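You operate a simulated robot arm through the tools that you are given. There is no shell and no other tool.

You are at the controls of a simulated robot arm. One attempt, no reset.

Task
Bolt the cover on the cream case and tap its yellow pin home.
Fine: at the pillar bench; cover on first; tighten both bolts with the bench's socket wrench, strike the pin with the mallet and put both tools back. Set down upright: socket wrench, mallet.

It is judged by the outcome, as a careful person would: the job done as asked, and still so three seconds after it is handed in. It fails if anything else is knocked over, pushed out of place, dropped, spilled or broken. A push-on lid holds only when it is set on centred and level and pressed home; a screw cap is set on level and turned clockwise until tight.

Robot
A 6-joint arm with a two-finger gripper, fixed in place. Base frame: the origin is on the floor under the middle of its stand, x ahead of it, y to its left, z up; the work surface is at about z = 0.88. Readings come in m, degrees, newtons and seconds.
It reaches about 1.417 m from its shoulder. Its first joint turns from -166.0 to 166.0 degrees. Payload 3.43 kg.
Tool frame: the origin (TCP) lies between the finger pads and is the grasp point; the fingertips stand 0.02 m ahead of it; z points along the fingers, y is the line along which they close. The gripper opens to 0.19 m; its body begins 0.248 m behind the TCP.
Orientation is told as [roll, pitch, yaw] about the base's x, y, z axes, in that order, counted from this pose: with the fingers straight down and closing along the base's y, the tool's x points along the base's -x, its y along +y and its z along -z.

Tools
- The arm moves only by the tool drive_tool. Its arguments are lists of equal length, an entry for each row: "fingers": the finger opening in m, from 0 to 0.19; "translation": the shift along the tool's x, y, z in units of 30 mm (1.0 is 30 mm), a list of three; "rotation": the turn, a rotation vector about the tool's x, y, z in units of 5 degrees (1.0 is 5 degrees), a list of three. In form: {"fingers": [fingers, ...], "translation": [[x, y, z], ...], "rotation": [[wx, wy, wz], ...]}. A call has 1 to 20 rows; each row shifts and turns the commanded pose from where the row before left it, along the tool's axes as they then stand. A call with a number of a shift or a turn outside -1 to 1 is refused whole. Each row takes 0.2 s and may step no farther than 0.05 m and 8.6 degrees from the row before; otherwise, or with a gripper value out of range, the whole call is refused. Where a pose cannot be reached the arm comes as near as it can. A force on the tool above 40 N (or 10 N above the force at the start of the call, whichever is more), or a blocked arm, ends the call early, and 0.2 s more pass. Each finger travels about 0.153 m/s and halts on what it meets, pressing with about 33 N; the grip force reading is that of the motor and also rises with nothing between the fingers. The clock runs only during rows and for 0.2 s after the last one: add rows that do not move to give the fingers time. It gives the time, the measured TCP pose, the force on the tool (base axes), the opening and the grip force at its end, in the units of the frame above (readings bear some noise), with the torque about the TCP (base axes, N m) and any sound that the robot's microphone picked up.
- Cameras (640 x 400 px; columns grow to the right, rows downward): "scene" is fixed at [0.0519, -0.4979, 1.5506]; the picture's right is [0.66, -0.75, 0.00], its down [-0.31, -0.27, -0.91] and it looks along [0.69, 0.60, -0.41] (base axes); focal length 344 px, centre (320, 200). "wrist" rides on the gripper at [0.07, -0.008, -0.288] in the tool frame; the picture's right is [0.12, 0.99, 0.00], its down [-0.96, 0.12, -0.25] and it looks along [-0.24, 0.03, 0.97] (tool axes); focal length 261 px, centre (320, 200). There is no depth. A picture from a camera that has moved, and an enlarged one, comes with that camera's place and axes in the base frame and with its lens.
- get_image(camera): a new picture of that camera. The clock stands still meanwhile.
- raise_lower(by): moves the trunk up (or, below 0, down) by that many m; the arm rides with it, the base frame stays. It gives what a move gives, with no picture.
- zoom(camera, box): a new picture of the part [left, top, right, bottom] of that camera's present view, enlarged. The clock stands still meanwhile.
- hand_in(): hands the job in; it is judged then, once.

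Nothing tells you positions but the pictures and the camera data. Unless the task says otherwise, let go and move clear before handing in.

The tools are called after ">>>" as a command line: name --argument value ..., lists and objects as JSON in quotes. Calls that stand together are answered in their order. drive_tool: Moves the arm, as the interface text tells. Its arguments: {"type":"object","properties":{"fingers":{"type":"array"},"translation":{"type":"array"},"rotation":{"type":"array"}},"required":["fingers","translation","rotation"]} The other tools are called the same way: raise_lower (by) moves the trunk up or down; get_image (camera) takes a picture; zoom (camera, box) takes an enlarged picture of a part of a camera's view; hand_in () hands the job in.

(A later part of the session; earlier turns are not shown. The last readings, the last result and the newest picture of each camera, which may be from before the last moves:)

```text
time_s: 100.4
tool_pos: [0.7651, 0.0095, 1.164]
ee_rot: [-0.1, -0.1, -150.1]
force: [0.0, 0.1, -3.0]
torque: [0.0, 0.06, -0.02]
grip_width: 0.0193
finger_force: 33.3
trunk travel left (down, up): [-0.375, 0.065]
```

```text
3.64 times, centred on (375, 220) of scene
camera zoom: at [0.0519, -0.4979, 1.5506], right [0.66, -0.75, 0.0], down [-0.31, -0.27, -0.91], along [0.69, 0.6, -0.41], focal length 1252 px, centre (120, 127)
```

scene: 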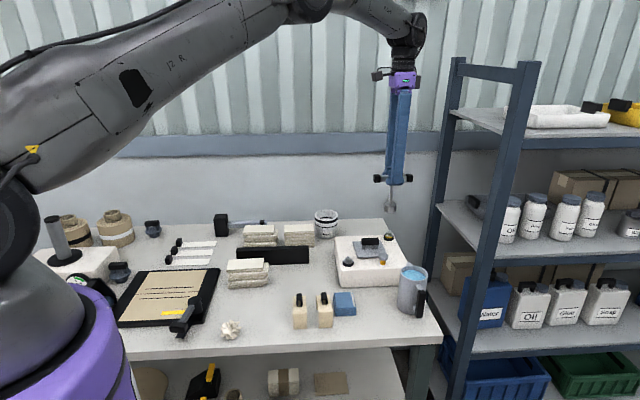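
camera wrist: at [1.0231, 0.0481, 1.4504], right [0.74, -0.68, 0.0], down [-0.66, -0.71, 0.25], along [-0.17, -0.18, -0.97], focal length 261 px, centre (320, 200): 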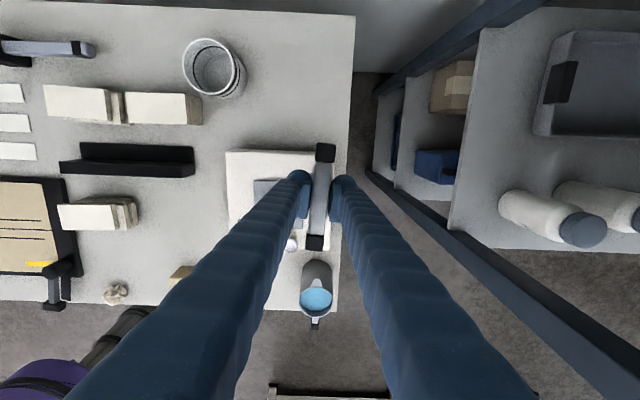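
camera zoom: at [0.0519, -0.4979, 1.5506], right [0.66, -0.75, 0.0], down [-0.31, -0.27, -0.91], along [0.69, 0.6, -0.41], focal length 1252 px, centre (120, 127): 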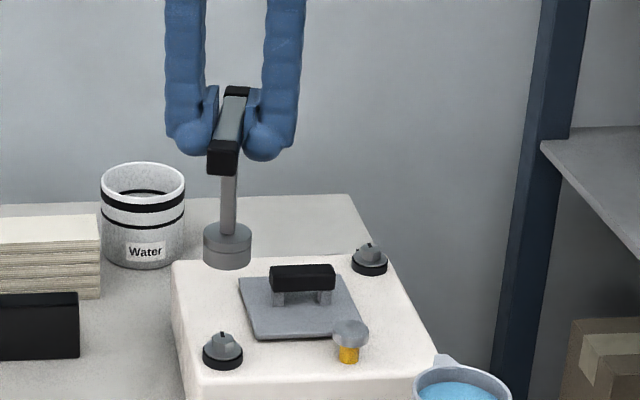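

Both bolts are at their stops (pointer unmoved, torque above 0.5 Nm). Now returning the wrench: turn back to the original yaw and travel over its starting place.

>>> drive_tool --fingers '[0, 0, 0, 0, 0, 0, 0, 0, 0, 0, 0, 0, 0, 0, 0, 0, 0, 0, 0, 0]' --translation '[[0, 0, -0.2], [0, 0, 0], [0, 0, 0], [0, 0, 0], [0, 0, 0], [0, 0, 0], [0, 0, 0], [0, 0, 0], [0, 0, 0], [0, 0, 0], [0, 0, 0], [0, 0, 0], [0, 0, 0], [0, 0, 0], [0, 0, 0], [0, 0, 0], [0, 0, 0], [0, 0, 0], [0, 0, 0], [0, 0, 0]]' --rotation '[[0, 0, -1], [0, 0, -1], [0, 0, -1], [0, 0, -1], [0, 0, -1], [0, 0, -1], [0, 0, -1], [0, 0, -1], [0, 0, -1], [0, 0, -1], [0, 0, -1], [0, 0, -1], [0, 0, -1], [0, 0, -1], [0, 0, -1], [0, 0, -1], [0, 0, -1], [0, 0, -1], [0, 0, -1], [0, 0, -1]]'

>>> drive_tool --fingers '[0, 0, 0, 0, 0, 0, 0, 0, 0]' --translation '[[0, 0, 0], [0, 0, 0], [-0.185, -0.875, 0], [-0.185, -0.875, 0], [-0.185, -0.875, 0], [-0.185, -0.875, 0], [-0.185, -0.875, 0], [-0.185, -0.875, 0], [0, 0, 0]]' --rotation '[[0, 0, -1], [0, 0, -0.12], [0, 0, 0], [0, 0, 0], [0, 0, 0], [0, 0, 0], [0, 0, 0], [0, 0, 0], [0, 0, 0]]'

>>> get_image --camera "scene"

>>> zoom --camera "scene" --box '[325, 190, 445, 330]'

```text
time_s: 104.6
tool_pos: [0.7648, 0.0093, 1.1681]
ee_rot: [-0.1, 0.0, -49.8]
force: [0.1, -0.4, -3.1]
torque: [-0.02, -0.03, 0.0]
grip_width: 0.0186
finger_force: 32.8
trunk travel left (down, up): [-0.375, 0.065]
```

```text
time_s: 106.6
tool_pos: [0.6789, -0.1254, 1.1695]
ee_rot: [-0.1, 0.1, -44.4]
force: [-0.7, -0.6, -1.9]
torque: [0.02, 0.08, 0.0]
grip_width: 0.0186
finger_force: 33.2
trunk travel left (down, up): [-0.375, 0.065]
```

```text
taken
```

scene: 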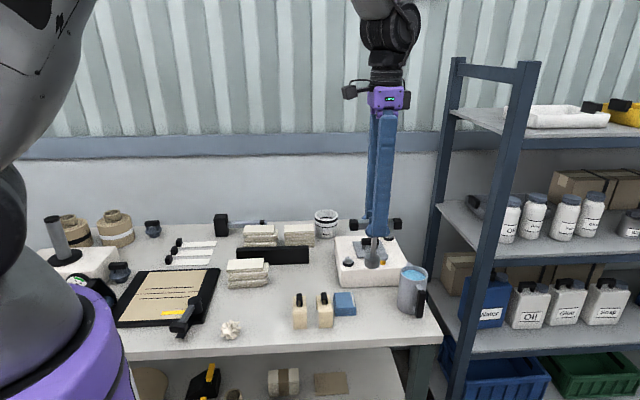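

```text
2.86 times, centred on (385, 260) of scene
camera zoom: at [0.0519, -0.4979, 1.5506], right [0.66, -0.75, 0.0], down [-0.31, -0.27, -0.91], along [0.69, 0.6, -0.41], focal length 984 px, centre (134, 29)
```

zoom: 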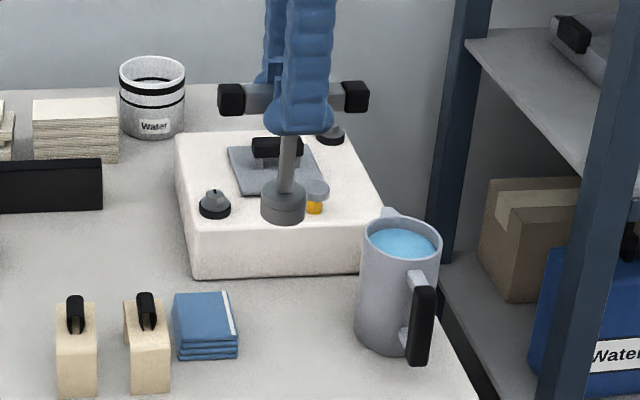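

Over its original spot. Lowering the wrench, slowly at the end until it touches the bench.

>>> drive_tool --fingers '[0, 0, 0, 0, 0, 0, 0]' --translation '[[0, 0, 1], [0, 0, 1], [0, 0, 1], [0, 0, 1], [0, 0, 0.8], [0, 0, 0.4], [0, 0, 0]]' --rotation '[[0, 0, 0], [0, 0, 0], [0, 0, 0], [0, 0, 0], [0, 0, 0], [0, 0, 0], [0, 0, 0]]'

>>> zoom --camera "scene" --box '[330, 260, 430, 330]'

```text
time_s: 108.2
tool_pos: [0.6769, -0.1262, 1.0125]
ee_rot: [0.1, -0.1, -44.3]
force: [0.3, 0.0, -3.3]
torque: [0.02, -0.01, 0.04]
grip_width: 0.0186
finger_force: 32.9
trunk travel left (down, up): [-0.375, 0.065]
```

```text
5.71 times, centred on (380, 295) of scene
camera zoom: at [0.0519, -0.4979, 1.5506], right [0.66, -0.75, 0.0], down [-0.31, -0.27, -0.91], along [0.69, 0.6, -0.41], focal length 1967 px, centre (-23, -343)
```

zoom: 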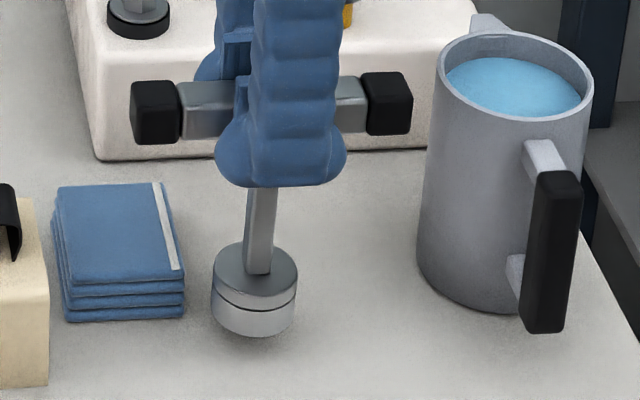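

>>> drive_tool --fingers '[0, 0, 0, 0]' --translation '[[0, 0, 0.25], [0, 0, 0.1], [0, 0, 0.06], [0, 0, 0]]' --rotation '[[0, 0, 0], [0, 0, 0], [0, 0, 0], [0, 0, 0]]'

>>> drive_tool --fingers '[0, 0, 0]' --translation '[[0, 0, 0.05], [0, 0, 0.05], [0, 0, 0]]' --rotation '[[0, 0, 0], [0, 0, 0], [0, 0, 0]]'

```text
time_s: 109.2
tool_pos: [0.6773, -0.1258, 1.0013]
ee_rot: [-0.1, 0.0, -44.4]
force: [0.7, -0.6, -2.8]
torque: [-0.04, -0.03, -0.01]
grip_width: 0.0189
finger_force: 32.8
trunk travel left (down, up): [-0.375, 0.065]
```

```text
time_s: 110.0
tool_pos: [0.6789, -0.1257, 0.9991]
ee_rot: [0.0, -0.1, -44.4]
force: [-0.5, -0.4, -2.6]
torque: [0.02, -0.01, -0.01]
grip_width: 0.0189
finger_force: 32.6
trunk travel left (down, up): [-0.375, 0.065]
```

>>> drive_tool --fingers '[0, 0, 0]' --translation '[[0, 0, 0.05], [0, 0, 0.05], [0, 0, 0]]' --rotation '[[0, 0, 0], [0, 0, 0], [0, 0, 0]]'

>>> drive_tool --fingers '[0, 0]' --translation '[[0, 0, 0.04], [0, 0, 0]]' --rotation '[[0, 0, 0], [0, 0, 0]]'

>>> zoom --camera "scene" --box '[330, 260, 430, 330]'

```text
time_s: 110.8
tool_pos: [0.6774, -0.1248, 0.9955]
ee_rot: [0.1, 0.0, -44.3]
force: [0.1, 0.6, 5.7]
torque: [-0.11, -0.14, 0.0]
grip_width: 0.0189
finger_force: 33.1
trunk travel left (down, up): [-0.375, 0.065]
```

```text
time_s: 111.4
tool_pos: [0.6776, -0.1264, 0.9951]
ee_rot: [0.1, -0.2, -44.4]
force: [1.1, 0.8, 21.7]
torque: [-0.3, -0.36, 0.03]
grip_width: 0.0187
finger_force: 32.9
trunk travel left (down, up): [-0.375, 0.065]
```

```text
5.71 times, centred on (380, 295) of scene
camera zoom: at [0.0519, -0.4979, 1.5506], right [0.66, -0.75, 0.0], down [-0.31, -0.27, -0.91], along [0.69, 0.6, -0.41], focal length 1967 px, centre (-23, -343)
```

zoom: 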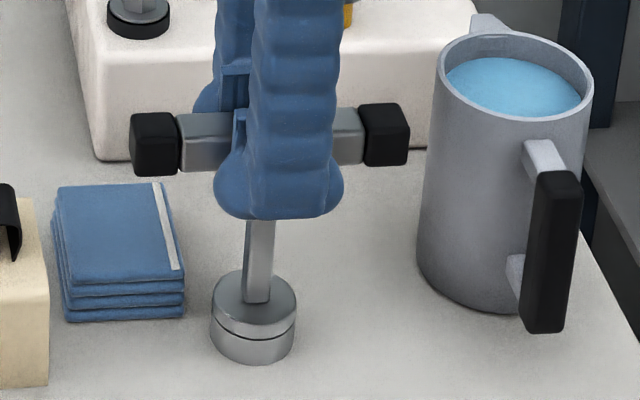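

The wrench is standing on the bench at its original place. Easing the force, opening slowly and rising clear.

>>> drive_tool --fingers '[0.0, 0.0, 0.023, 0.03, 0.05, 0.08, 0.08]' --translation '[[0, 0, -0.08], [0, 0, 0], [0, 0, 0], [0, 0, 0], [0, 0, 0], [0, 0, 0], [0, 0, 0]]' --rotation '[[0, 0, 0], [0, 0, 0], [0, 0, 0], [0, 0, 0], [0, 0, 0], [0, 0, 0], [0, 0, 0]]'

>>> zoom --camera "scene" --box '[330, 260, 430, 330]'

>>> zoom --camera "wrist" --box '[240, 120, 400, 260]'

```text
time_s: 113.0
tool_pos: [0.6779, -0.1251, 0.9961]
ee_rot: [0.0, 0.0, -44.4]
force: [0.3, -0.4, -0.6]
torque: [0.01, 0.0, 0.0]
grip_width: 0.0799
finger_force: 0.0
trunk travel left (down, up): [-0.375, 0.065]
```

```text
5.71 times, centred on (380, 295) of scene
camera zoom: at [0.0519, -0.4979, 1.5506], right [0.66, -0.75, 0.0], down [-0.31, -0.27, -0.91], along [0.69, 0.6, -0.41], focal length 1967 px, centre (-23, -343)
```

zoom: 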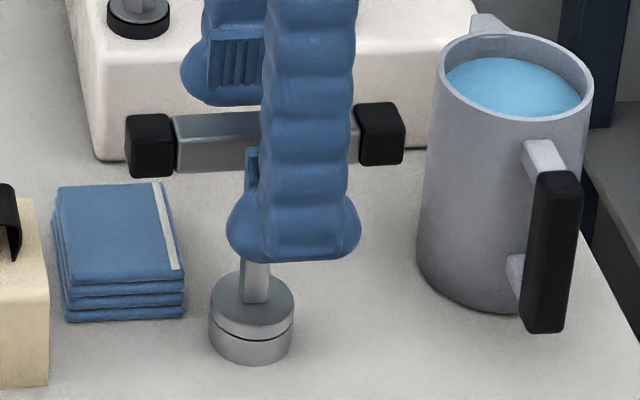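

```text
2.86 times, centred on (320, 190) of wrist
camera zoom: at [0.6208, -0.0828, 1.2835], right [0.61, 0.79, 0.0], down [0.77, -0.59, 0.25], along [0.2, -0.15, -0.97], focal length 745 px, centre (320, 229)
```

zoom: 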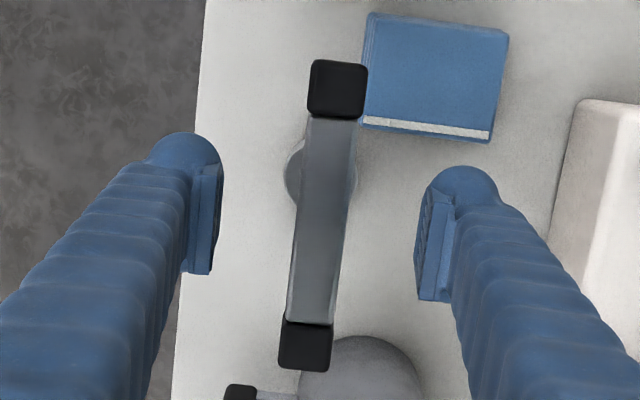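

The wrench stands upright on its own. Rising straight up, then moving over to the mallet at the back left.

>>> drive_tool --fingers '[0.08, 0.08, 0.08, 0.08, 0.08, 0.08, 0.08]' --translation '[[0, 0, -0.5], [0, 0, -1], [0, 0, -1], [0, 0, -1], [0, 0, -1], [0, 0, -1], [0, 0, -1]]' --rotation '[[0, 0, 0], [0, 0, 0], [0, 0, 0], [0, 0, 0], [0, 0, 0], [0, 0, 0], [0, 0, 0]]'

>>> drive_tool --fingers '[0.08, 0.08, 0.08, 0.08, 0.08, 0.08, 0.08, 0.08, 0.08, 0.08, 0.08, 0.08, 0.08, 0.08, 0.08, 0.08, 0.08, 0.08, 0.08, 0.08]' --translation '[[0.645, 0.792, 0], [0.645, 0.792, 0], [0.645, 0.792, 0], [0.645, 0.792, 0], [0.645, 0.792, 0], [0.645, 0.792, 0], [0.645, 0.792, 0], [0.645, 0.792, 0], [0.645, 0.792, 0], [0.645, 0.792, 0], [0.645, 0.792, 0], [0.645, 0.792, 0], [0.645, 0.792, 0], [0.645, 0.792, 0], [0.645, 0.792, 0], [0.645, 0.792, 0], [0.645, 0.792, 0], [0.645, 0.792, 0], [0.645, 0.792, 0], [0.645, 0.792, 0]]' --rotation '[[0, 0, 0], [0, 0, 0], [0, 0, 0], [0, 0, 0], [0, 0, 0], [0, 0, 0], [0, 0, 0], [0, 0, 0], [0, 0, 0], [0, 0, 0], [0, 0, 0], [0, 0, 0], [0, 0, 0], [0, 0, 0], [0, 0, 0], [0, 0, 0], [0, 0, 0], [0, 0, 0], [0, 0, 0], [0, 0, 0]]'

>>> get_image --camera "scene"

>>> get_image --camera "wrist"

```text
time_s: 114.6
tool_pos: [0.6781, -0.128, 1.1918]
ee_rot: [-0.1, 0.0, -44.4]
force: [-1.0, 0.4, -0.1]
torque: [-0.02, -0.03, 0.0]
grip_width: 0.0801
finger_force: 0.0
trunk travel left (down, up): [-0.375, 0.065]
```

```text
time_s: 118.8
tool_pos: [0.7354, 0.4867, 1.1896]
ee_rot: [-0.1, -0.1, -44.4]
force: [0.3, 0.2, -0.6]
torque: [-0.07, -0.04, 0.01]
grip_width: 0.0801
finger_force: 0.0
trunk travel left (down, up): [-0.375, 0.065]
```

```text
taken
```

scene: 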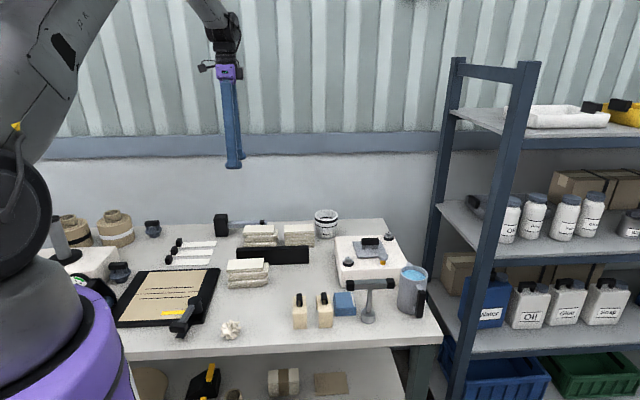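

```text
taken
camera wrist: at [0.678, 0.5304, 1.4779], right [0.61, 0.79, 0.0], down [0.77, -0.59, 0.25], along [0.2, -0.15, -0.97], focal length 261 px, centre (320, 200)
```

wrist: 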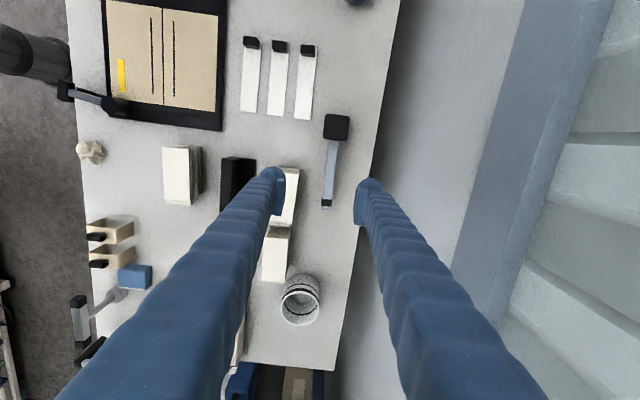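

The wrench stands upright in its place. The mallet is right under the wrist camera; zooming in to measure it.

>>> zoom --camera "wrist" --box '[280, 100, 380, 220]'

>>> zoom --camera "scene" --box '[205, 205, 285, 245]'

```text
3.33 times, centred on (330, 160) of wrist
camera zoom: at [0.678, 0.5304, 1.4779], right [0.61, 0.79, 0.0], down [0.77, -0.59, 0.25], along [0.2, -0.15, -0.97], focal length 869 px, centre (287, 333)
```

zoom: 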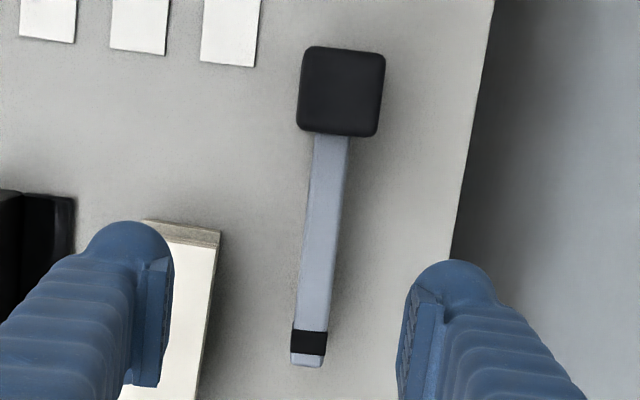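

```text
8.00 times, centred on (245, 225) of scene
camera zoom: at [0.0519, -0.4979, 1.5506], right [0.66, -0.75, 0.0], down [-0.31, -0.27, -0.91], along [0.69, 0.6, -0.41], focal length 2754 px, centre (920, 0)
```

zoom: 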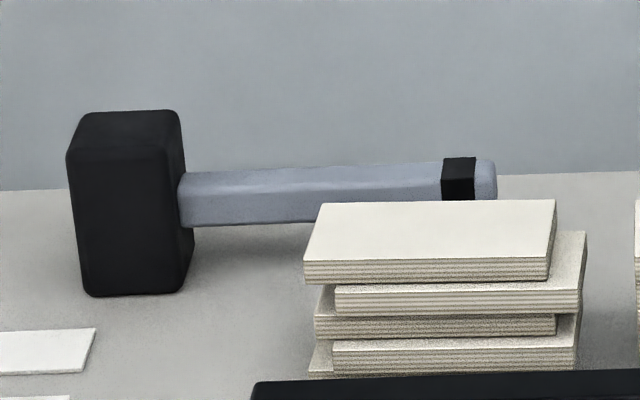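

The mallet head (about 47 mm square, 78 mm tall) stands at about (0.690, 0.562) with its handle along the bench at about −42.7°. Gripping the head itself gives a straight, level strike, so I'll move over it and align.

>>> drive_tool --fingers '[0.08, 0.08, 0.08, 0.08, 0.08, 0.08, 0.08, 0.08]' --translation '[[0.944, 0.241, 0], [0.944, 0.241, 0], [0.944, 0.241, 0], [0, 0, 0.9], [0, 0, 0.9], [0, 0, 0.9], [0, 0, 0.9], [0, 0, 0]]' --rotation '[[0, 0, 0], [0, 0, 0], [0, 0, -0.34], [0, 0, 0], [0, 0, 0], [0, 0, 0], [0, 0, 0], [0, 0, 0]]'

>>> zoom --camera "wrist" --box '[250, 110, 390, 250]'

>>> zoom --camera "scene" --box '[190, 170, 290, 250]'

```text
time_s: 120.6
tool_pos: [0.6887, 0.5605, 1.0854]
ee_rot: [-0.1, 0.0, -42.7]
force: [-0.1, -0.5, 0.3]
torque: [-0.01, 0.0, 0.02]
grip_width: 0.0801
finger_force: 0.0
trunk travel left (down, up): [-0.375, 0.065]
```

```text
2.86 times, centred on (320, 180) of wrist
camera zoom: at [0.6295, 0.6014, 1.3726], right [0.59, 0.81, 0.0], down [0.79, -0.57, 0.25], along [0.2, -0.15, -0.97], focal length 745 px, centre (320, 257)
```

zoom: 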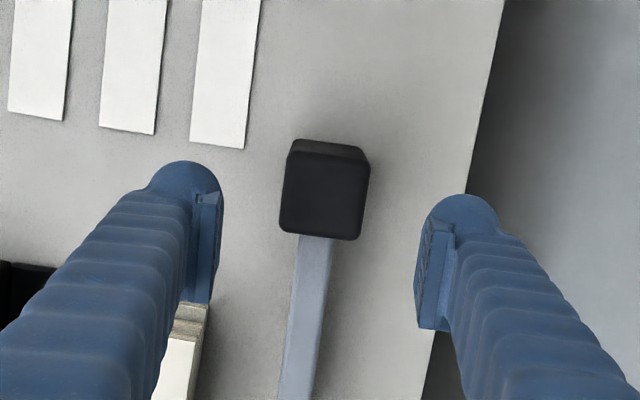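

```text
5.00 times, centred on (240, 210) of scene
camera zoom: at [0.0519, -0.4979, 1.5506], right [0.66, -0.75, 0.0], down [-0.31, -0.27, -0.91], along [0.69, 0.6, -0.41], focal length 1721 px, centre (720, 150)
```

zoom: 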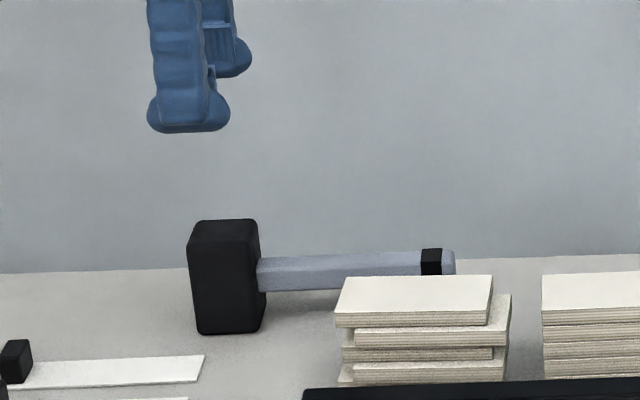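

Aligned within 2 mm. Descending around the head with fingertips staying well above the bench, then gripping.

>>> drive_tool --fingers '[0.07, 0.07, 0.07, 0.07, 0.07, 0.07, 0.07]' --translation '[[0, 0.07, 0.9], [0, 0, 0.9], [0, 0, 0.9], [0, 0, 0.9], [0, 0, 0.9], [0, 0, 0.6], [0, 0, 0]]' --rotation '[[0, 0, 0], [0, 0, 0], [0, 0, 0], [0, 0, 0], [0, 0, 0], [0, 0, 0], [0, 0, 0]]'

>>> zoom --camera "wrist" --box '[250, 110, 390, 250]'

>>> zoom --camera "scene" --box '[190, 190, 280, 250]'

```text
time_s: 122.2
tool_pos: [0.6882, 0.5632, 0.9311]
ee_rot: [0.0, 0.1, -42.8]
force: [-0.8, -0.1, 0.3]
torque: [0.03, -0.02, -0.02]
grip_width: 0.0701
finger_force: 0.1
trunk travel left (down, up): [-0.375, 0.065]
```

```text
2.86 times, centred on (320, 180) of wrist
camera zoom: at [0.6301, 0.6036, 1.2186], right [0.59, 0.81, 0.0], down [0.79, -0.57, 0.25], along [0.2, -0.15, -0.97], focal length 745 px, centre (320, 257)
```

zoom: 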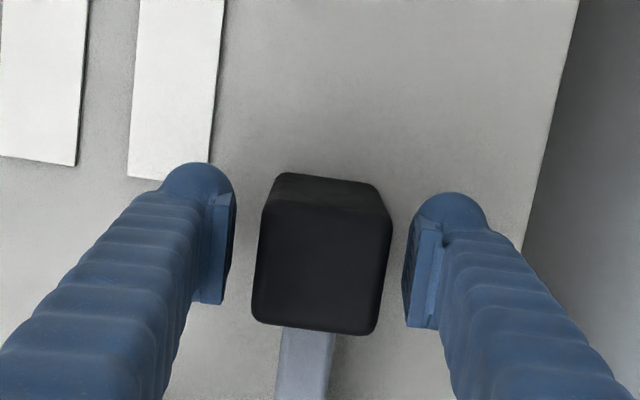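

```text
6.67 times, centred on (235, 220) of scene
camera zoom: at [0.0519, -0.4979, 1.5506], right [0.66, -0.75, 0.0], down [-0.31, -0.27, -0.91], along [0.69, 0.6, -0.41], focal length 2295 px, centre (887, 67)
```

zoom: 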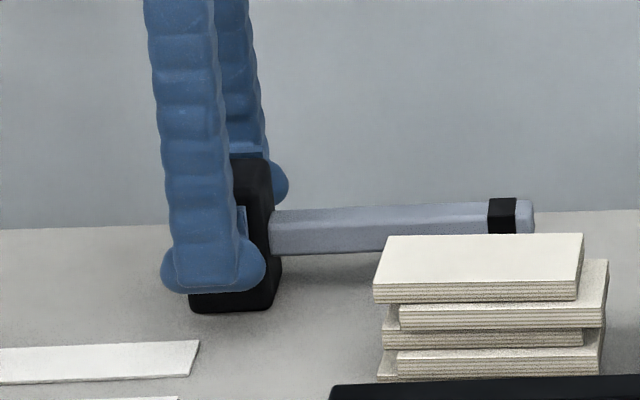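

Head centred between the pads. Gripping and lifting.

>>> drive_tool --fingers '[0.05, 0.03, 0.02, 0.02, 0.02]' --translation '[[0, 0, 0], [0, 0, 0], [0, 0, 0], [0, 0, 0], [0, 0, 0]]' --rotation '[[0, 0, 0], [0, 0, 0], [0, 0, 0], [0, 0, 0], [0, 0, 0]]'

>>> drive_tool --fingers '[0.02, 0.02, 0.02, 0.02, 0.02]' --translation '[[0, 0, -0.2], [0, 0, -0.4], [0, 0, -0.6], [0, 0, -0.8], [0, 0, 0]]' --rotation '[[0, 0, 0], [0, 0, 0], [0, 0, 0], [0, 0, 0], [0, 0, 0]]'

>>> zoom --camera "scene" --box '[190, 170, 290, 250]'

```text
time_s: 123.4
tool_pos: [0.6886, 0.5625, 0.93]
ee_rot: [0.0, 0.1, -42.6]
force: [0.9, 1.5, 1.0]
torque: [0.02, -0.03, -0.06]
grip_width: 0.0471
finger_force: 33.0
trunk travel left (down, up): [-0.375, 0.065]
```

```text
time_s: 124.6
tool_pos: [0.6909, 0.5629, 0.9911]
ee_rot: [-0.1, 0.1, -42.7]
force: [0.1, -1.1, -4.9]
torque: [0.02, 0.1, 0.02]
grip_width: 0.0474
finger_force: 32.8
trunk travel left (down, up): [-0.375, 0.065]
```

```text
5.00 times, centred on (240, 210) of scene
camera zoom: at [0.0519, -0.4979, 1.5506], right [0.66, -0.75, 0.0], down [-0.31, -0.27, -0.91], along [0.69, 0.6, -0.41], focal length 1721 px, centre (720, 150)
```

zoom: 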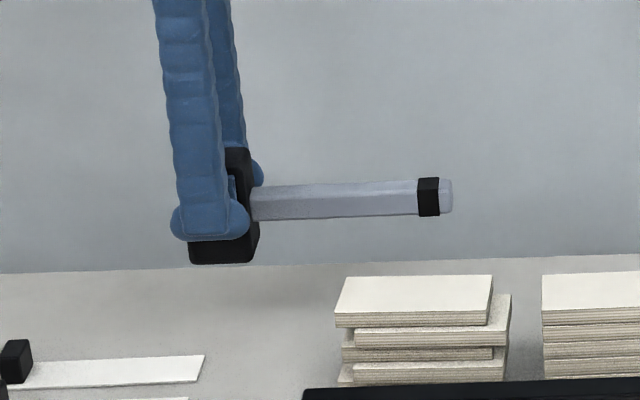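

The mallet (about 0.5 kg) is held level. Raising it and carrying it over the case to the pin near (0.834, −0.067).

>>> drive_tool --fingers '[0.02, 0.02, 0.02, 0.02, 0.02, 0.02, 0.02]' --translation '[[0, 0, -1], [0, 0, -1], [0, 0, -1], [0, 0, -1], [0, 0, -1], [0, 0, -1], [0, 0, -1]]' --rotation '[[0, 0, 0], [0, 0, 0], [0, 0, 0], [0, 0, 0], [0, 0, 0], [0, 0, 0], [0, 0, 0]]'

>>> drive_tool --fingers '[0.02, 0.02, 0.02, 0.02, 0.02, 0.02, 0.02, 0.02, 0.02, 0.02, 0.02, 0.02, 0.02, 0.02, 0.02, 0.02, 0.02, 0.02, 0.02, 0.02]' --translation '[[-0.8885, -0.61, 0], [-0.8885, -0.61, 0], [-0.8885, -0.61, 0], [-0.8885, -0.61, 0], [-0.8885, -0.61, 0], [-0.8885, -0.61, 0], [-0.8885, -0.61, 0], [-0.8885, -0.61, 0], [-0.8885, -0.61, 0], [-0.8885, -0.61, 0], [-0.8885, -0.61, 0], [-0.8885, -0.61, 0], [-0.8885, -0.61, 0], [-0.8885, -0.61, 0], [-0.8885, -0.61, 0], [-0.8885, -0.61, 0], [-0.8885, -0.61, 0], [-0.8885, -0.61, 0], [-0.8885, -0.61, 0], [-0.8885, -0.61, 0]]' --rotation '[[0, 0, 0], [0, 0, 0], [0, 0, 0], [0, 0, 0], [0, 0, 0], [0, 0, 0], [0, 0, 0], [0, 0, 0], [0, 0, 0], [0, 0, 0], [0, 0, 0], [0, 0, 0], [0, 0, 0], [0, 0, 0], [0, 0, 0], [0, 0, 0], [0, 0, 0], [0, 0, 0], [0, 0, 0], [0, 0, 0]]'

>>> get_image --camera "scene"

>>> zoom --camera "scene" --box '[320, 180, 440, 300]'

>>> get_image --camera "wrist"

```text
time_s: 126.2
tool_pos: [0.6914, 0.561, 1.2011]
ee_rot: [0.1, 0.1, -42.7]
force: [-0.1, 0.3, -4.9]
torque: [0.08, -0.02, 0.0]
grip_width: 0.0469
finger_force: 32.8
trunk travel left (down, up): [-0.375, 0.065]
```

```text
time_s: 130.4
tool_pos: [0.8353, -0.07, 1.1976]
ee_rot: [-0.1, 0.1, -42.8]
force: [-0.1, -1.2, -5.5]
torque: [0.15, 0.04, 0.05]
grip_width: 0.047
finger_force: 33.0
trunk travel left (down, up): [-0.375, 0.065]
```

```text
taken
```

scene: 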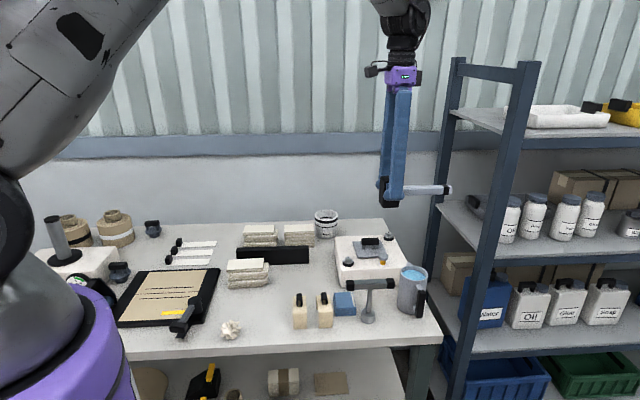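

```text
3.33 times, centred on (380, 240) of scene
camera zoom: at [0.0519, -0.4979, 1.5506], right [0.66, -0.75, 0.0], down [-0.31, -0.27, -0.91], along [0.69, 0.6, -0.41], focal length 1148 px, centre (120, 67)
```

zoom: 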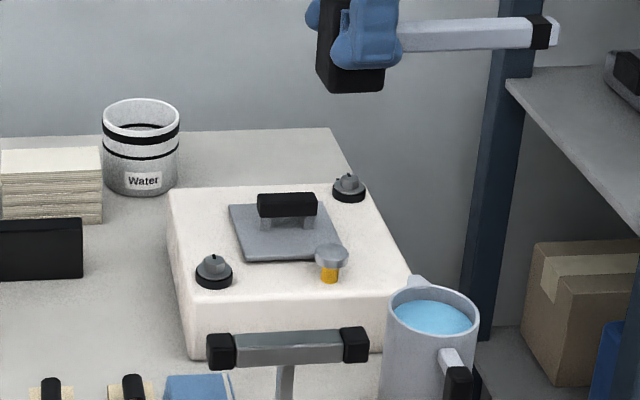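

```text
taken
camera wrist: at [0.7769, -0.0292, 1.486], right [0.59, 0.81, 0.0], down [0.79, -0.57, 0.25], along [0.2, -0.14, -0.97], focal length 261 px, centre (320, 200)
```

wrist: 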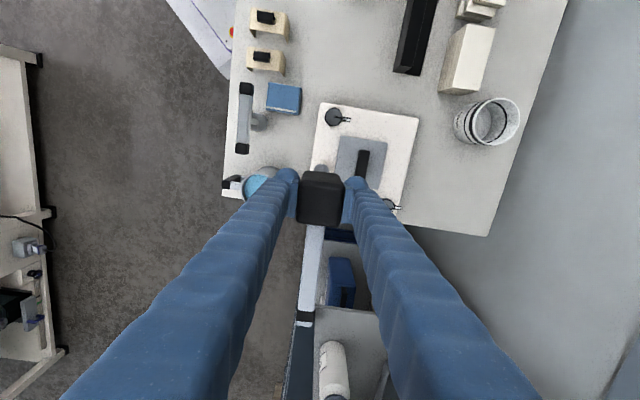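

The head is nearly above the pin, about 3 mm to the right. Correcting and lowering to a couple of centimetres above the pin.

>>> drive_tool --fingers '[0.02, 0.02, 0.02, 0.02, 0.02, 0.02]' --translation '[[0.09, 0.05, 0.8], [0, 0, 0.9], [0, 0, 0.9], [0, 0, 0.9], [0, 0, 0.8], [0, 0, 0]]' --rotation '[[0, 0, 0], [0, 0, 0], [0, 0, 0], [0, 0, 0], [0, 0, 0], [0, 0, 0]]'

>>> zoom --camera "scene" --box '[345, 210, 435, 280]'

>>> zoom --camera "wrist" --box '[220, 100, 420, 260]'

```text
time_s: 131.8
tool_pos: [0.8325, -0.0665, 1.0713]
ee_rot: [0.0, 0.0, -42.7]
force: [-0.7, 0.1, -5.0]
torque: [0.05, 0.02, 0.0]
grip_width: 0.0474
finger_force: 33.0
trunk travel left (down, up): [-0.375, 0.065]
```

```text
5.71 times, centred on (390, 245) of scene
camera zoom: at [0.0519, -0.4979, 1.5506], right [0.66, -0.75, 0.0], down [-0.31, -0.27, -0.91], along [0.69, 0.6, -0.41], focal length 1967 px, centre (-80, -57)
```

zoom: 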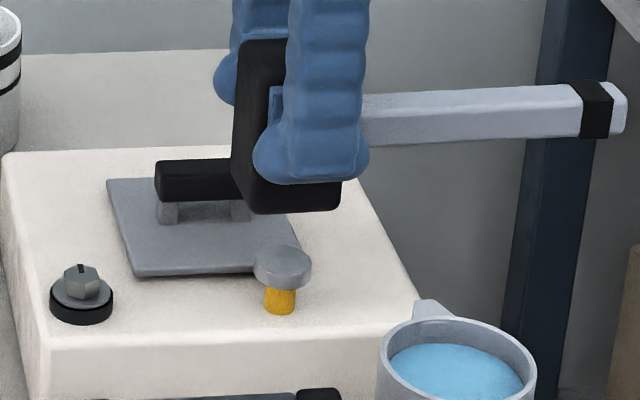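

```text
2.50 times, centred on (320, 180) of wrist
camera zoom: at [0.7743, -0.0253, 1.3596], right [0.59, 0.81, 0.0], down [0.79, -0.57, 0.25], along [0.2, -0.15, -0.97], focal length 652 px, centre (320, 250)
```

zoom: 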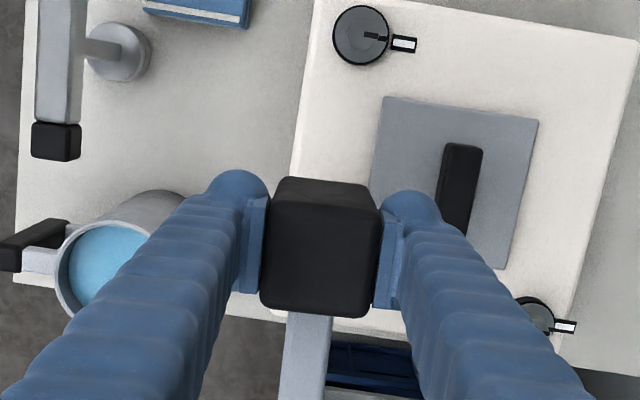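

Mallet face is over the pin with clearance to the cover handle, mug and bolts. Now a first firm tap straight down.

>>> drive_tool --fingers '[0.02, 0.02, 0.02]' --translation '[[0, -0.05, 0], [0, 0, 1], [0, 0, 0.5]]' --rotation '[[0, 0, 0], [0, 0, 0], [0, 0, 0]]'

>>> zoom --camera "scene" --box '[345, 220, 435, 290]'

```text
time_s: 132.6
tool_pos: [0.8332, -0.0669, 1.0276]
ee_rot: [0.0, 0.0, -42.7]
force: [0.9, 0.6, -4.5]
torque: [0.01, -0.01, -0.02]
grip_width: 0.0471
finger_force: 32.7
trunk travel left (down, up): [-0.375, 0.065]
```

```text
5.71 times, centred on (390, 255) of scene
camera zoom: at [0.0519, -0.4979, 1.5506], right [0.66, -0.75, 0.0], down [-0.31, -0.27, -0.91], along [0.69, 0.6, -0.41], focal length 1967 px, centre (-80, -114)
```

zoom: 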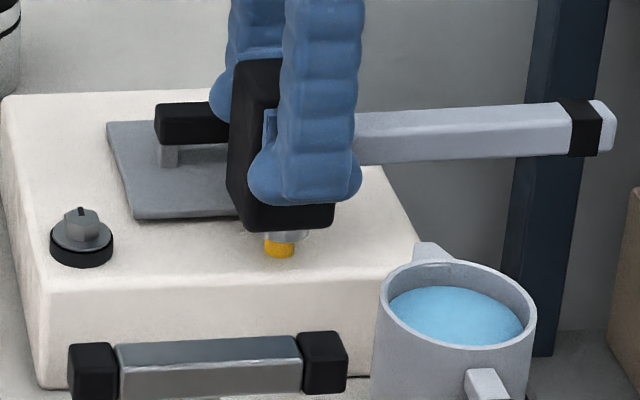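

No contact yet at this depth. Backing off 3 cm and striking deeper.

>>> drive_tool --fingers '[0.02, 0.02, 0.02, 0.02]' --translation '[[0, 0, -1], [0, 0, 0], [0, 0, 1], [0, 0, 0.5]]' --rotation '[[0, 0, 0], [0, 0, 0], [0, 0, 0], [0, 0, 0]]'

>>> zoom --camera "scene" --box '[345, 220, 435, 290]'

```text
time_s: 133.6
tool_pos: [0.8304, -0.0668, 1.0133]
ee_rot: [0.0, -0.1, -42.8]
force: [-2.1, 0.5, 6.9]
torque: [-0.07, 0.16, 0.01]
grip_width: 0.0473
finger_force: 33.8
trunk travel left (down, up): [-0.375, 0.065]
```

```text
5.71 times, centred on (390, 255) of scene
camera zoom: at [0.0519, -0.4979, 1.5506], right [0.66, -0.75, 0.0], down [-0.31, -0.27, -0.91], along [0.69, 0.6, -0.41], focal length 1967 px, centre (-80, -114)
```

zoom: 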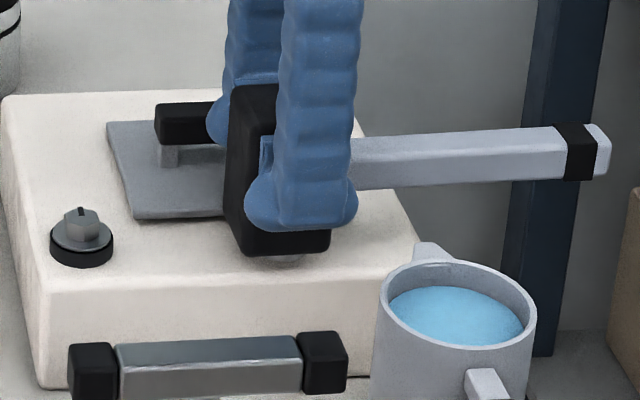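

Contact with the pin, and no yellow is visible from here. Raising the mallet to inspect the pin.

>>> drive_tool --fingers '[0.02, 0.02, 0.02, 0.02]' --translation '[[0, 0, -0.9], [0, 0, -0.9], [0, 0, -0.4], [0, 0, 0]]' --rotation '[[0, 0, 0], [0, 0, 0], [0, 0, 0], [0, 0, 0]]'

>>> zoom --camera "scene" --box '[368, 245, 404, 270]'

>>> zoom --camera "scene" --box '[325, 195, 435, 290]'

```text
time_s: 134.6
tool_pos: [0.8343, -0.0664, 1.0767]
ee_rot: [-0.1, 0.1, -42.7]
force: [0.3, -0.7, -5.4]
torque: [0.04, 0.05, -0.01]
grip_width: 0.047
finger_force: 33.1
trunk travel left (down, up): [-0.375, 0.065]
```

```text
16.00 times, centred on (386, 258) of scene
camera zoom: at [0.0519, -0.4979, 1.5506], right [0.66, -0.75, 0.0], down [-0.31, -0.27, -0.91], along [0.69, 0.6, -0.41], focal length 5509 px, centre (-736, -720)
```

zoom: 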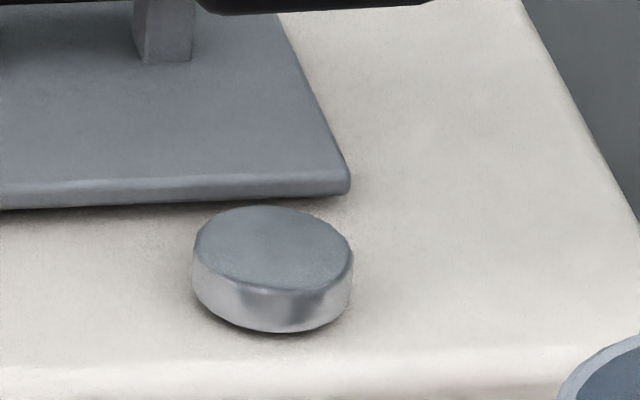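

```text
4.21 times, centred on (380, 242) of scene
camera zoom: at [0.0519, -0.4979, 1.5506], right [0.66, -0.75, 0.0], down [-0.31, -0.27, -0.91], along [0.69, 0.6, -0.41], focal length 1450 px, centre (67, 21)
```

zoom: 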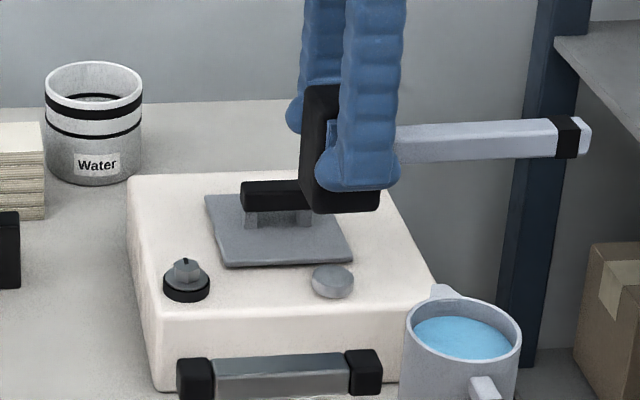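

The pin's yellow shank is hidden and its head sits at the case surface. One more tap to be sure it's fully home.

>>> drive_tool --fingers '[0.02, 0.02, 0.02]' --translation '[[0, 0, 0.9], [0, 0, 1], [0, 0, 0.45]]' --rotation '[[0, 0, 0], [0, 0, 0], [0, 0, 0]]'

>>> drive_tool --fingers '[0.02]' --translation '[[0, 0, 0]]' --rotation '[[0, 0, 0]]'

>>> drive_tool --fingers '[0.02, 0.02, 0.02, 0.02]' --translation '[[0, 0, -0.9], [0, 0, -0.9], [0, 0, -0.6], [0, 0, 0]]' --rotation '[[0, 0, 0], [0, 0, 0], [0, 0, 0], [0, 0, 0]]'

>>> zoom --camera "scene" --box '[368, 245, 404, 270]'

```text
time_s: 135.4
tool_pos: [0.8331, -0.0676, 1.0129]
ee_rot: [0.1, -0.3, -42.8]
force: [-4.6, 1.9, 39.0]
torque: [0.06, 0.76, -0.07]
grip_width: 0.0472
finger_force: 32.3
trunk travel left (down, up): [-0.375, 0.065]
```

```text
time_s: 136.0
tool_pos: [0.8346, -0.0674, 1.012]
ee_rot: [0.3, -0.3, -42.7]
force: [-9.9, 0.5, 18.6]
torque: [0.08, 0.65, -0.03]
grip_width: 0.047
finger_force: 32.9
trunk travel left (down, up): [-0.375, 0.065]
stopped in row 1: the force on the tool passed its limit at 50 N (the readings are from after the stop); the commanded pose is now the measured one
```

```text
time_s: 137.0
tool_pos: [0.8357, -0.0682, 1.0806]
ee_rot: [0.1, -0.2, -42.7]
force: [0.3, -0.4, -6.0]
torque: [0.06, 0.09, 0.03]
grip_width: 0.047
finger_force: 33.1
trunk travel left (down, up): [-0.375, 0.065]
```

```text
16.00 times, centred on (386, 258) of scene
camera zoom: at [0.0519, -0.4979, 1.5506], right [0.66, -0.75, 0.0], down [-0.31, -0.27, -0.91], along [0.69, 0.6, -0.41], focal length 5509 px, centre (-736, -720)
```

zoom: 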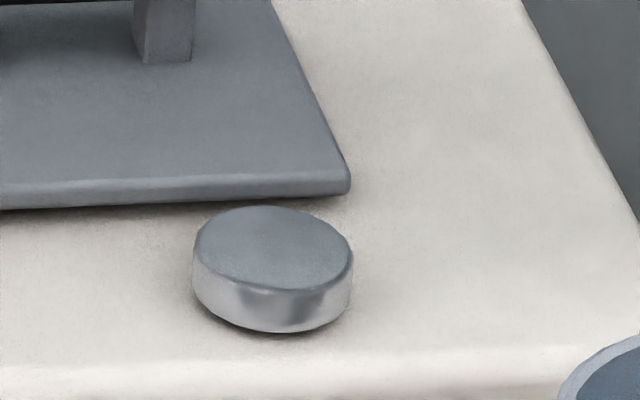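

The pin didn't move further against a hard stop, so it's home. Raising and carrying the mallet back to its original spot.

>>> drive_tool --fingers '[0.02, 0.02, 0.02, 0.02, 0.02]' --translation '[[0, 0, -1], [0, 0, -1], [0, 0, -1], [0, 0, -1], [0, 0, 0]]' --rotation '[[0, 0, 0], [0, 0, 0], [0, 0, 0], [0, 0, 0], [0, 0, 0]]'

>>> drive_tool --fingers '[0.02, 0.02, 0.02, 0.02, 0.02, 0.02, 0.02, 0.02, 0.02, 0.02, 0.02, 0.02, 0.02, 0.02, 0.02, 0.02, 0.02, 0.02, 0.02, 0.02]' --translation '[[0.894, 0.607, 0], [0.894, 0.607, 0], [0.894, 0.607, 0], [0.894, 0.607, 0], [0.894, 0.607, 0], [0.894, 0.607, 0], [0.894, 0.607, 0], [0.894, 0.607, 0], [0.894, 0.607, 0], [0.894, 0.607, 0], [0.894, 0.607, 0], [0.894, 0.607, 0], [0.894, 0.607, 0], [0.894, 0.607, 0], [0.894, 0.607, 0], [0.894, 0.607, 0], [0.894, 0.607, 0], [0.894, 0.607, 0], [0.894, 0.607, 0], [0.894, 0.607, 0]]' --rotation '[[0, 0, 0], [0, 0, 0], [0, 0, 0], [0, 0, 0], [0, 0, 0], [0, 0, 0], [0, 0, 0], [0, 0, 0], [0, 0, 0], [0, 0, 0], [0, 0, 0], [0, 0, 0], [0, 0, 0], [0, 0, 0], [0, 0, 0], [0, 0, 0], [0, 0, 0], [0, 0, 0], [0, 0, 0], [0, 0, 0]]'

>>> drive_tool --fingers '[0.02, 0.02]' --translation '[[0, 0, 0], [0, 0, 0]]' --rotation '[[0, 0, 0], [0, 0, 0]]'

>>> zoom --camera "scene" --box '[170, 120, 290, 250]'

>>> get_image --camera "wrist"

```text
time_s: 138.2
tool_pos: [0.8348, -0.0682, 1.2024]
ee_rot: [0.1, -0.3, -42.7]
force: [1.0, -0.2, -6.5]
torque: [0.07, 0.06, -0.03]
grip_width: 0.0471
finger_force: 32.7
trunk travel left (down, up): [-0.375, 0.065]
```

```text
time_s: 142.4
tool_pos: [0.6859, 0.5637, 1.1991]
ee_rot: [0.1, -0.2, -42.7]
force: [0.0, 0.0, -5.8]
torque: [-0.03, 0.01, -0.01]
grip_width: 0.0472
finger_force: 32.7
trunk travel left (down, up): [-0.375, 0.065]
```

```text
time_s: 143.0
tool_pos: [0.6859, 0.5648, 1.1999]
ee_rot: [0.2, -0.2, -42.7]
force: [-0.4, 0.5, -5.6]
torque: [-0.03, 0.08, 0.01]
grip_width: 0.0471
finger_force: 32.8
trunk travel left (down, up): [-0.375, 0.065]
```

```text
3.08 times, centred on (230, 185) of scene
camera zoom: at [0.0519, -0.4979, 1.5506], right [0.66, -0.75, 0.0], down [-0.31, -0.27, -0.91], along [0.69, 0.6, -0.41], focal length 1059 px, centre (597, 246)
```

zoom: 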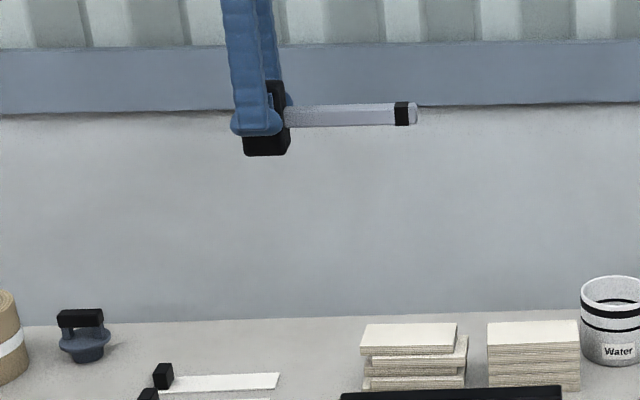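

```text
taken
camera wrist: at [0.6261, 0.6056, 1.4876], right [0.59, 0.81, 0.0], down [0.78, -0.57, 0.25], along [0.2, -0.15, -0.97], focal length 261 px, centre (320, 200)
```

wrist: 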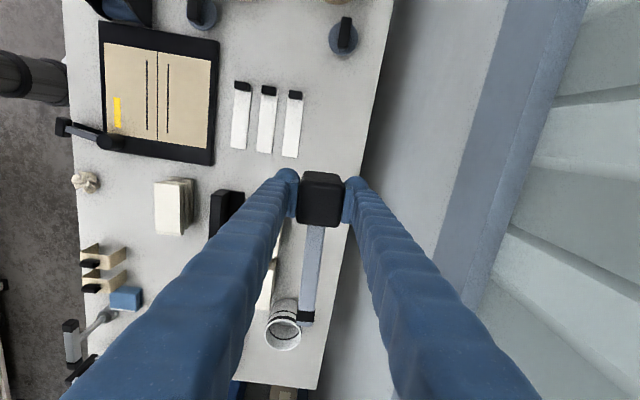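

Mallet is over its original place and level. Correcting a couple of millimetres and lowering.

>>> drive_tool --fingers '[0.02, 0.02, 0.02, 0.02, 0.02, 0.02, 0.02, 0.02, 0.02, 0.02]' --translation '[[-0.08, 0.02, 0.9], [0, 0, 1], [0, 0, 1], [0, 0, 1], [0, 0, 1], [0, 0, 1], [0, 0, 1], [0, 0, 0.8], [0, 0, 0.4], [0, 0, 0]]' --rotation '[[0, 0, 0], [0, 0, 0], [0, 0, 0], [0, 0, 0], [0, 0, 0], [0, 0, 0], [0, 0, 0], [0, 0, 0], [0, 0, 0], [0, 0, 0]]'

>>> zoom --camera "scene" --box '[190, 190, 280, 250]'

>>> get_image --camera "wrist"

```text
time_s: 145.2
tool_pos: [0.6925, 0.5632, 0.9578]
ee_rot: [0.1, -0.2, -42.7]
force: [0.2, -1.2, -5.7]
torque: [0.04, 0.06, -0.01]
grip_width: 0.0468
finger_force: 33.2
trunk travel left (down, up): [-0.375, 0.065]
```

```text
6.67 times, centred on (235, 220) of scene
camera zoom: at [0.0519, -0.4979, 1.5506], right [0.66, -0.75, 0.0], down [-0.31, -0.27, -0.91], along [0.69, 0.6, -0.41], focal length 2295 px, centre (887, 67)
```

zoom: 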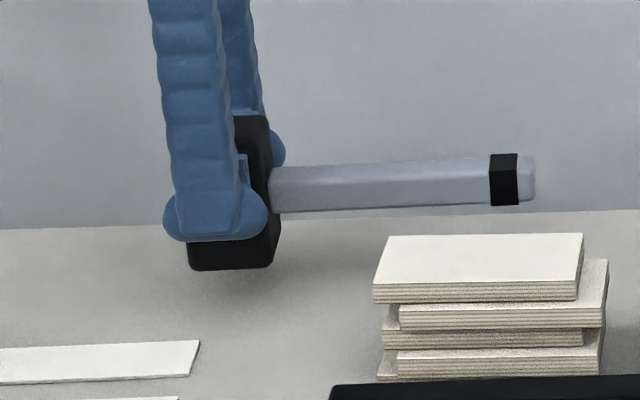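

```text
taken
camera wrist: at [0.632, 0.6045, 1.2444], right [0.59, 0.81, 0.0], down [0.78, -0.57, 0.25], along [0.2, -0.15, -0.97], focal length 261 px, centre (320, 200)
```

wrist: 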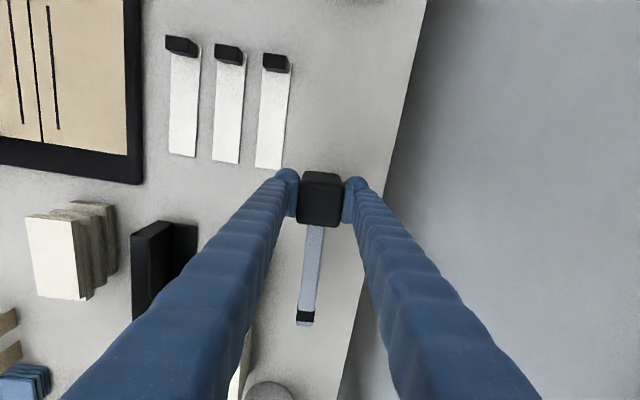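

>>> drive_tool --fingers '[0.02, 0.02, 0.02, 0.02]' --translation '[[0.065, 0, 0.3], [0, 0, 0.25], [0, 0, 0.1], [0, 0, 0]]' --rotation '[[0, 0, 0], [0, 0, 0], [0, 0, 0], [0, 0, 0]]'

>>> drive_tool --fingers '[0.02, 0.02, 0.02]' --translation '[[0, 0, 0.07], [0, 0, 0.07], [0, 0, 0]]' --rotation '[[0, 0, 0], [0, 0, 0], [0, 0, 0]]'

>>> zoom --camera "scene" --box '[190, 190, 280, 250]'

```text
time_s: 146.2
tool_pos: [0.6896, 0.5637, 0.9362]
ee_rot: [0.1, -0.2, -42.6]
force: [0.5, 0.9, -5.1]
torque: [0.03, 0.03, 0.03]
grip_width: 0.0469
finger_force: 33.4
trunk travel left (down, up): [-0.375, 0.065]
```

```text
time_s: 147.0
tool_pos: [0.6892, 0.565, 0.9334]
ee_rot: [0.1, -0.1, -42.7]
force: [0.1, -0.2, -5.1]
torque: [0.03, 0.04, 0.03]
grip_width: 0.0472
finger_force: 33.5
trunk travel left (down, up): [-0.375, 0.065]
```

```text
6.67 times, centred on (235, 220) of scene
camera zoom: at [0.0519, -0.4979, 1.5506], right [0.66, -0.75, 0.0], down [-0.31, -0.27, -0.91], along [0.69, 0.6, -0.41], focal length 2295 px, centre (887, 67)
```

zoom: 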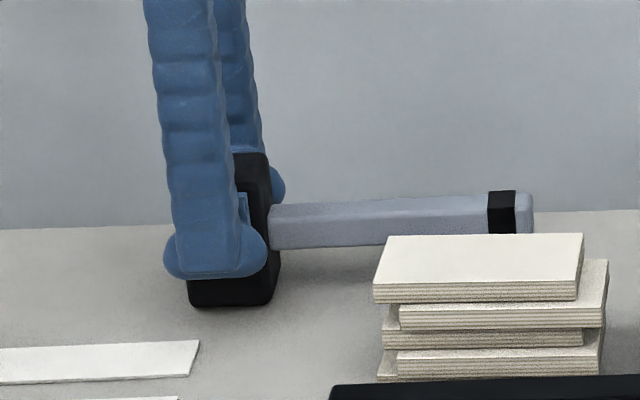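

>>> drive_tool --fingers '[0.02, 0.02, 0.02]' --translation '[[0, 0, 0.06], [0, 0, 0.05], [0, 0, 0]]' --rotation '[[0, 0, 0], [0, 0, 0], [0, 0, 0]]'

>>> drive_tool --fingers '[0.02, 0.02]' --translation '[[0, 0, 0.04], [0, 0, 0]]' --rotation '[[0, 0, 0], [0, 0, 0]]'

```text
time_s: 147.8
tool_pos: [0.689, 0.5645, 0.9302]
ee_rot: [0.2, -0.2, -42.7]
force: [-0.8, -0.6, -1.2]
torque: [-0.13, 0.05, -0.02]
grip_width: 0.0469
finger_force: 33.2
trunk travel left (down, up): [-0.375, 0.065]
```

```text
time_s: 148.4
tool_pos: [0.6891, 0.5646, 0.9305]
ee_rot: [0.3, -0.2, -42.7]
force: [0.1, 0.3, 11.9]
torque: [-0.45, 0.1, -0.02]
grip_width: 0.0471
finger_force: 32.5
trunk travel left (down, up): [-0.375, 0.065]
```

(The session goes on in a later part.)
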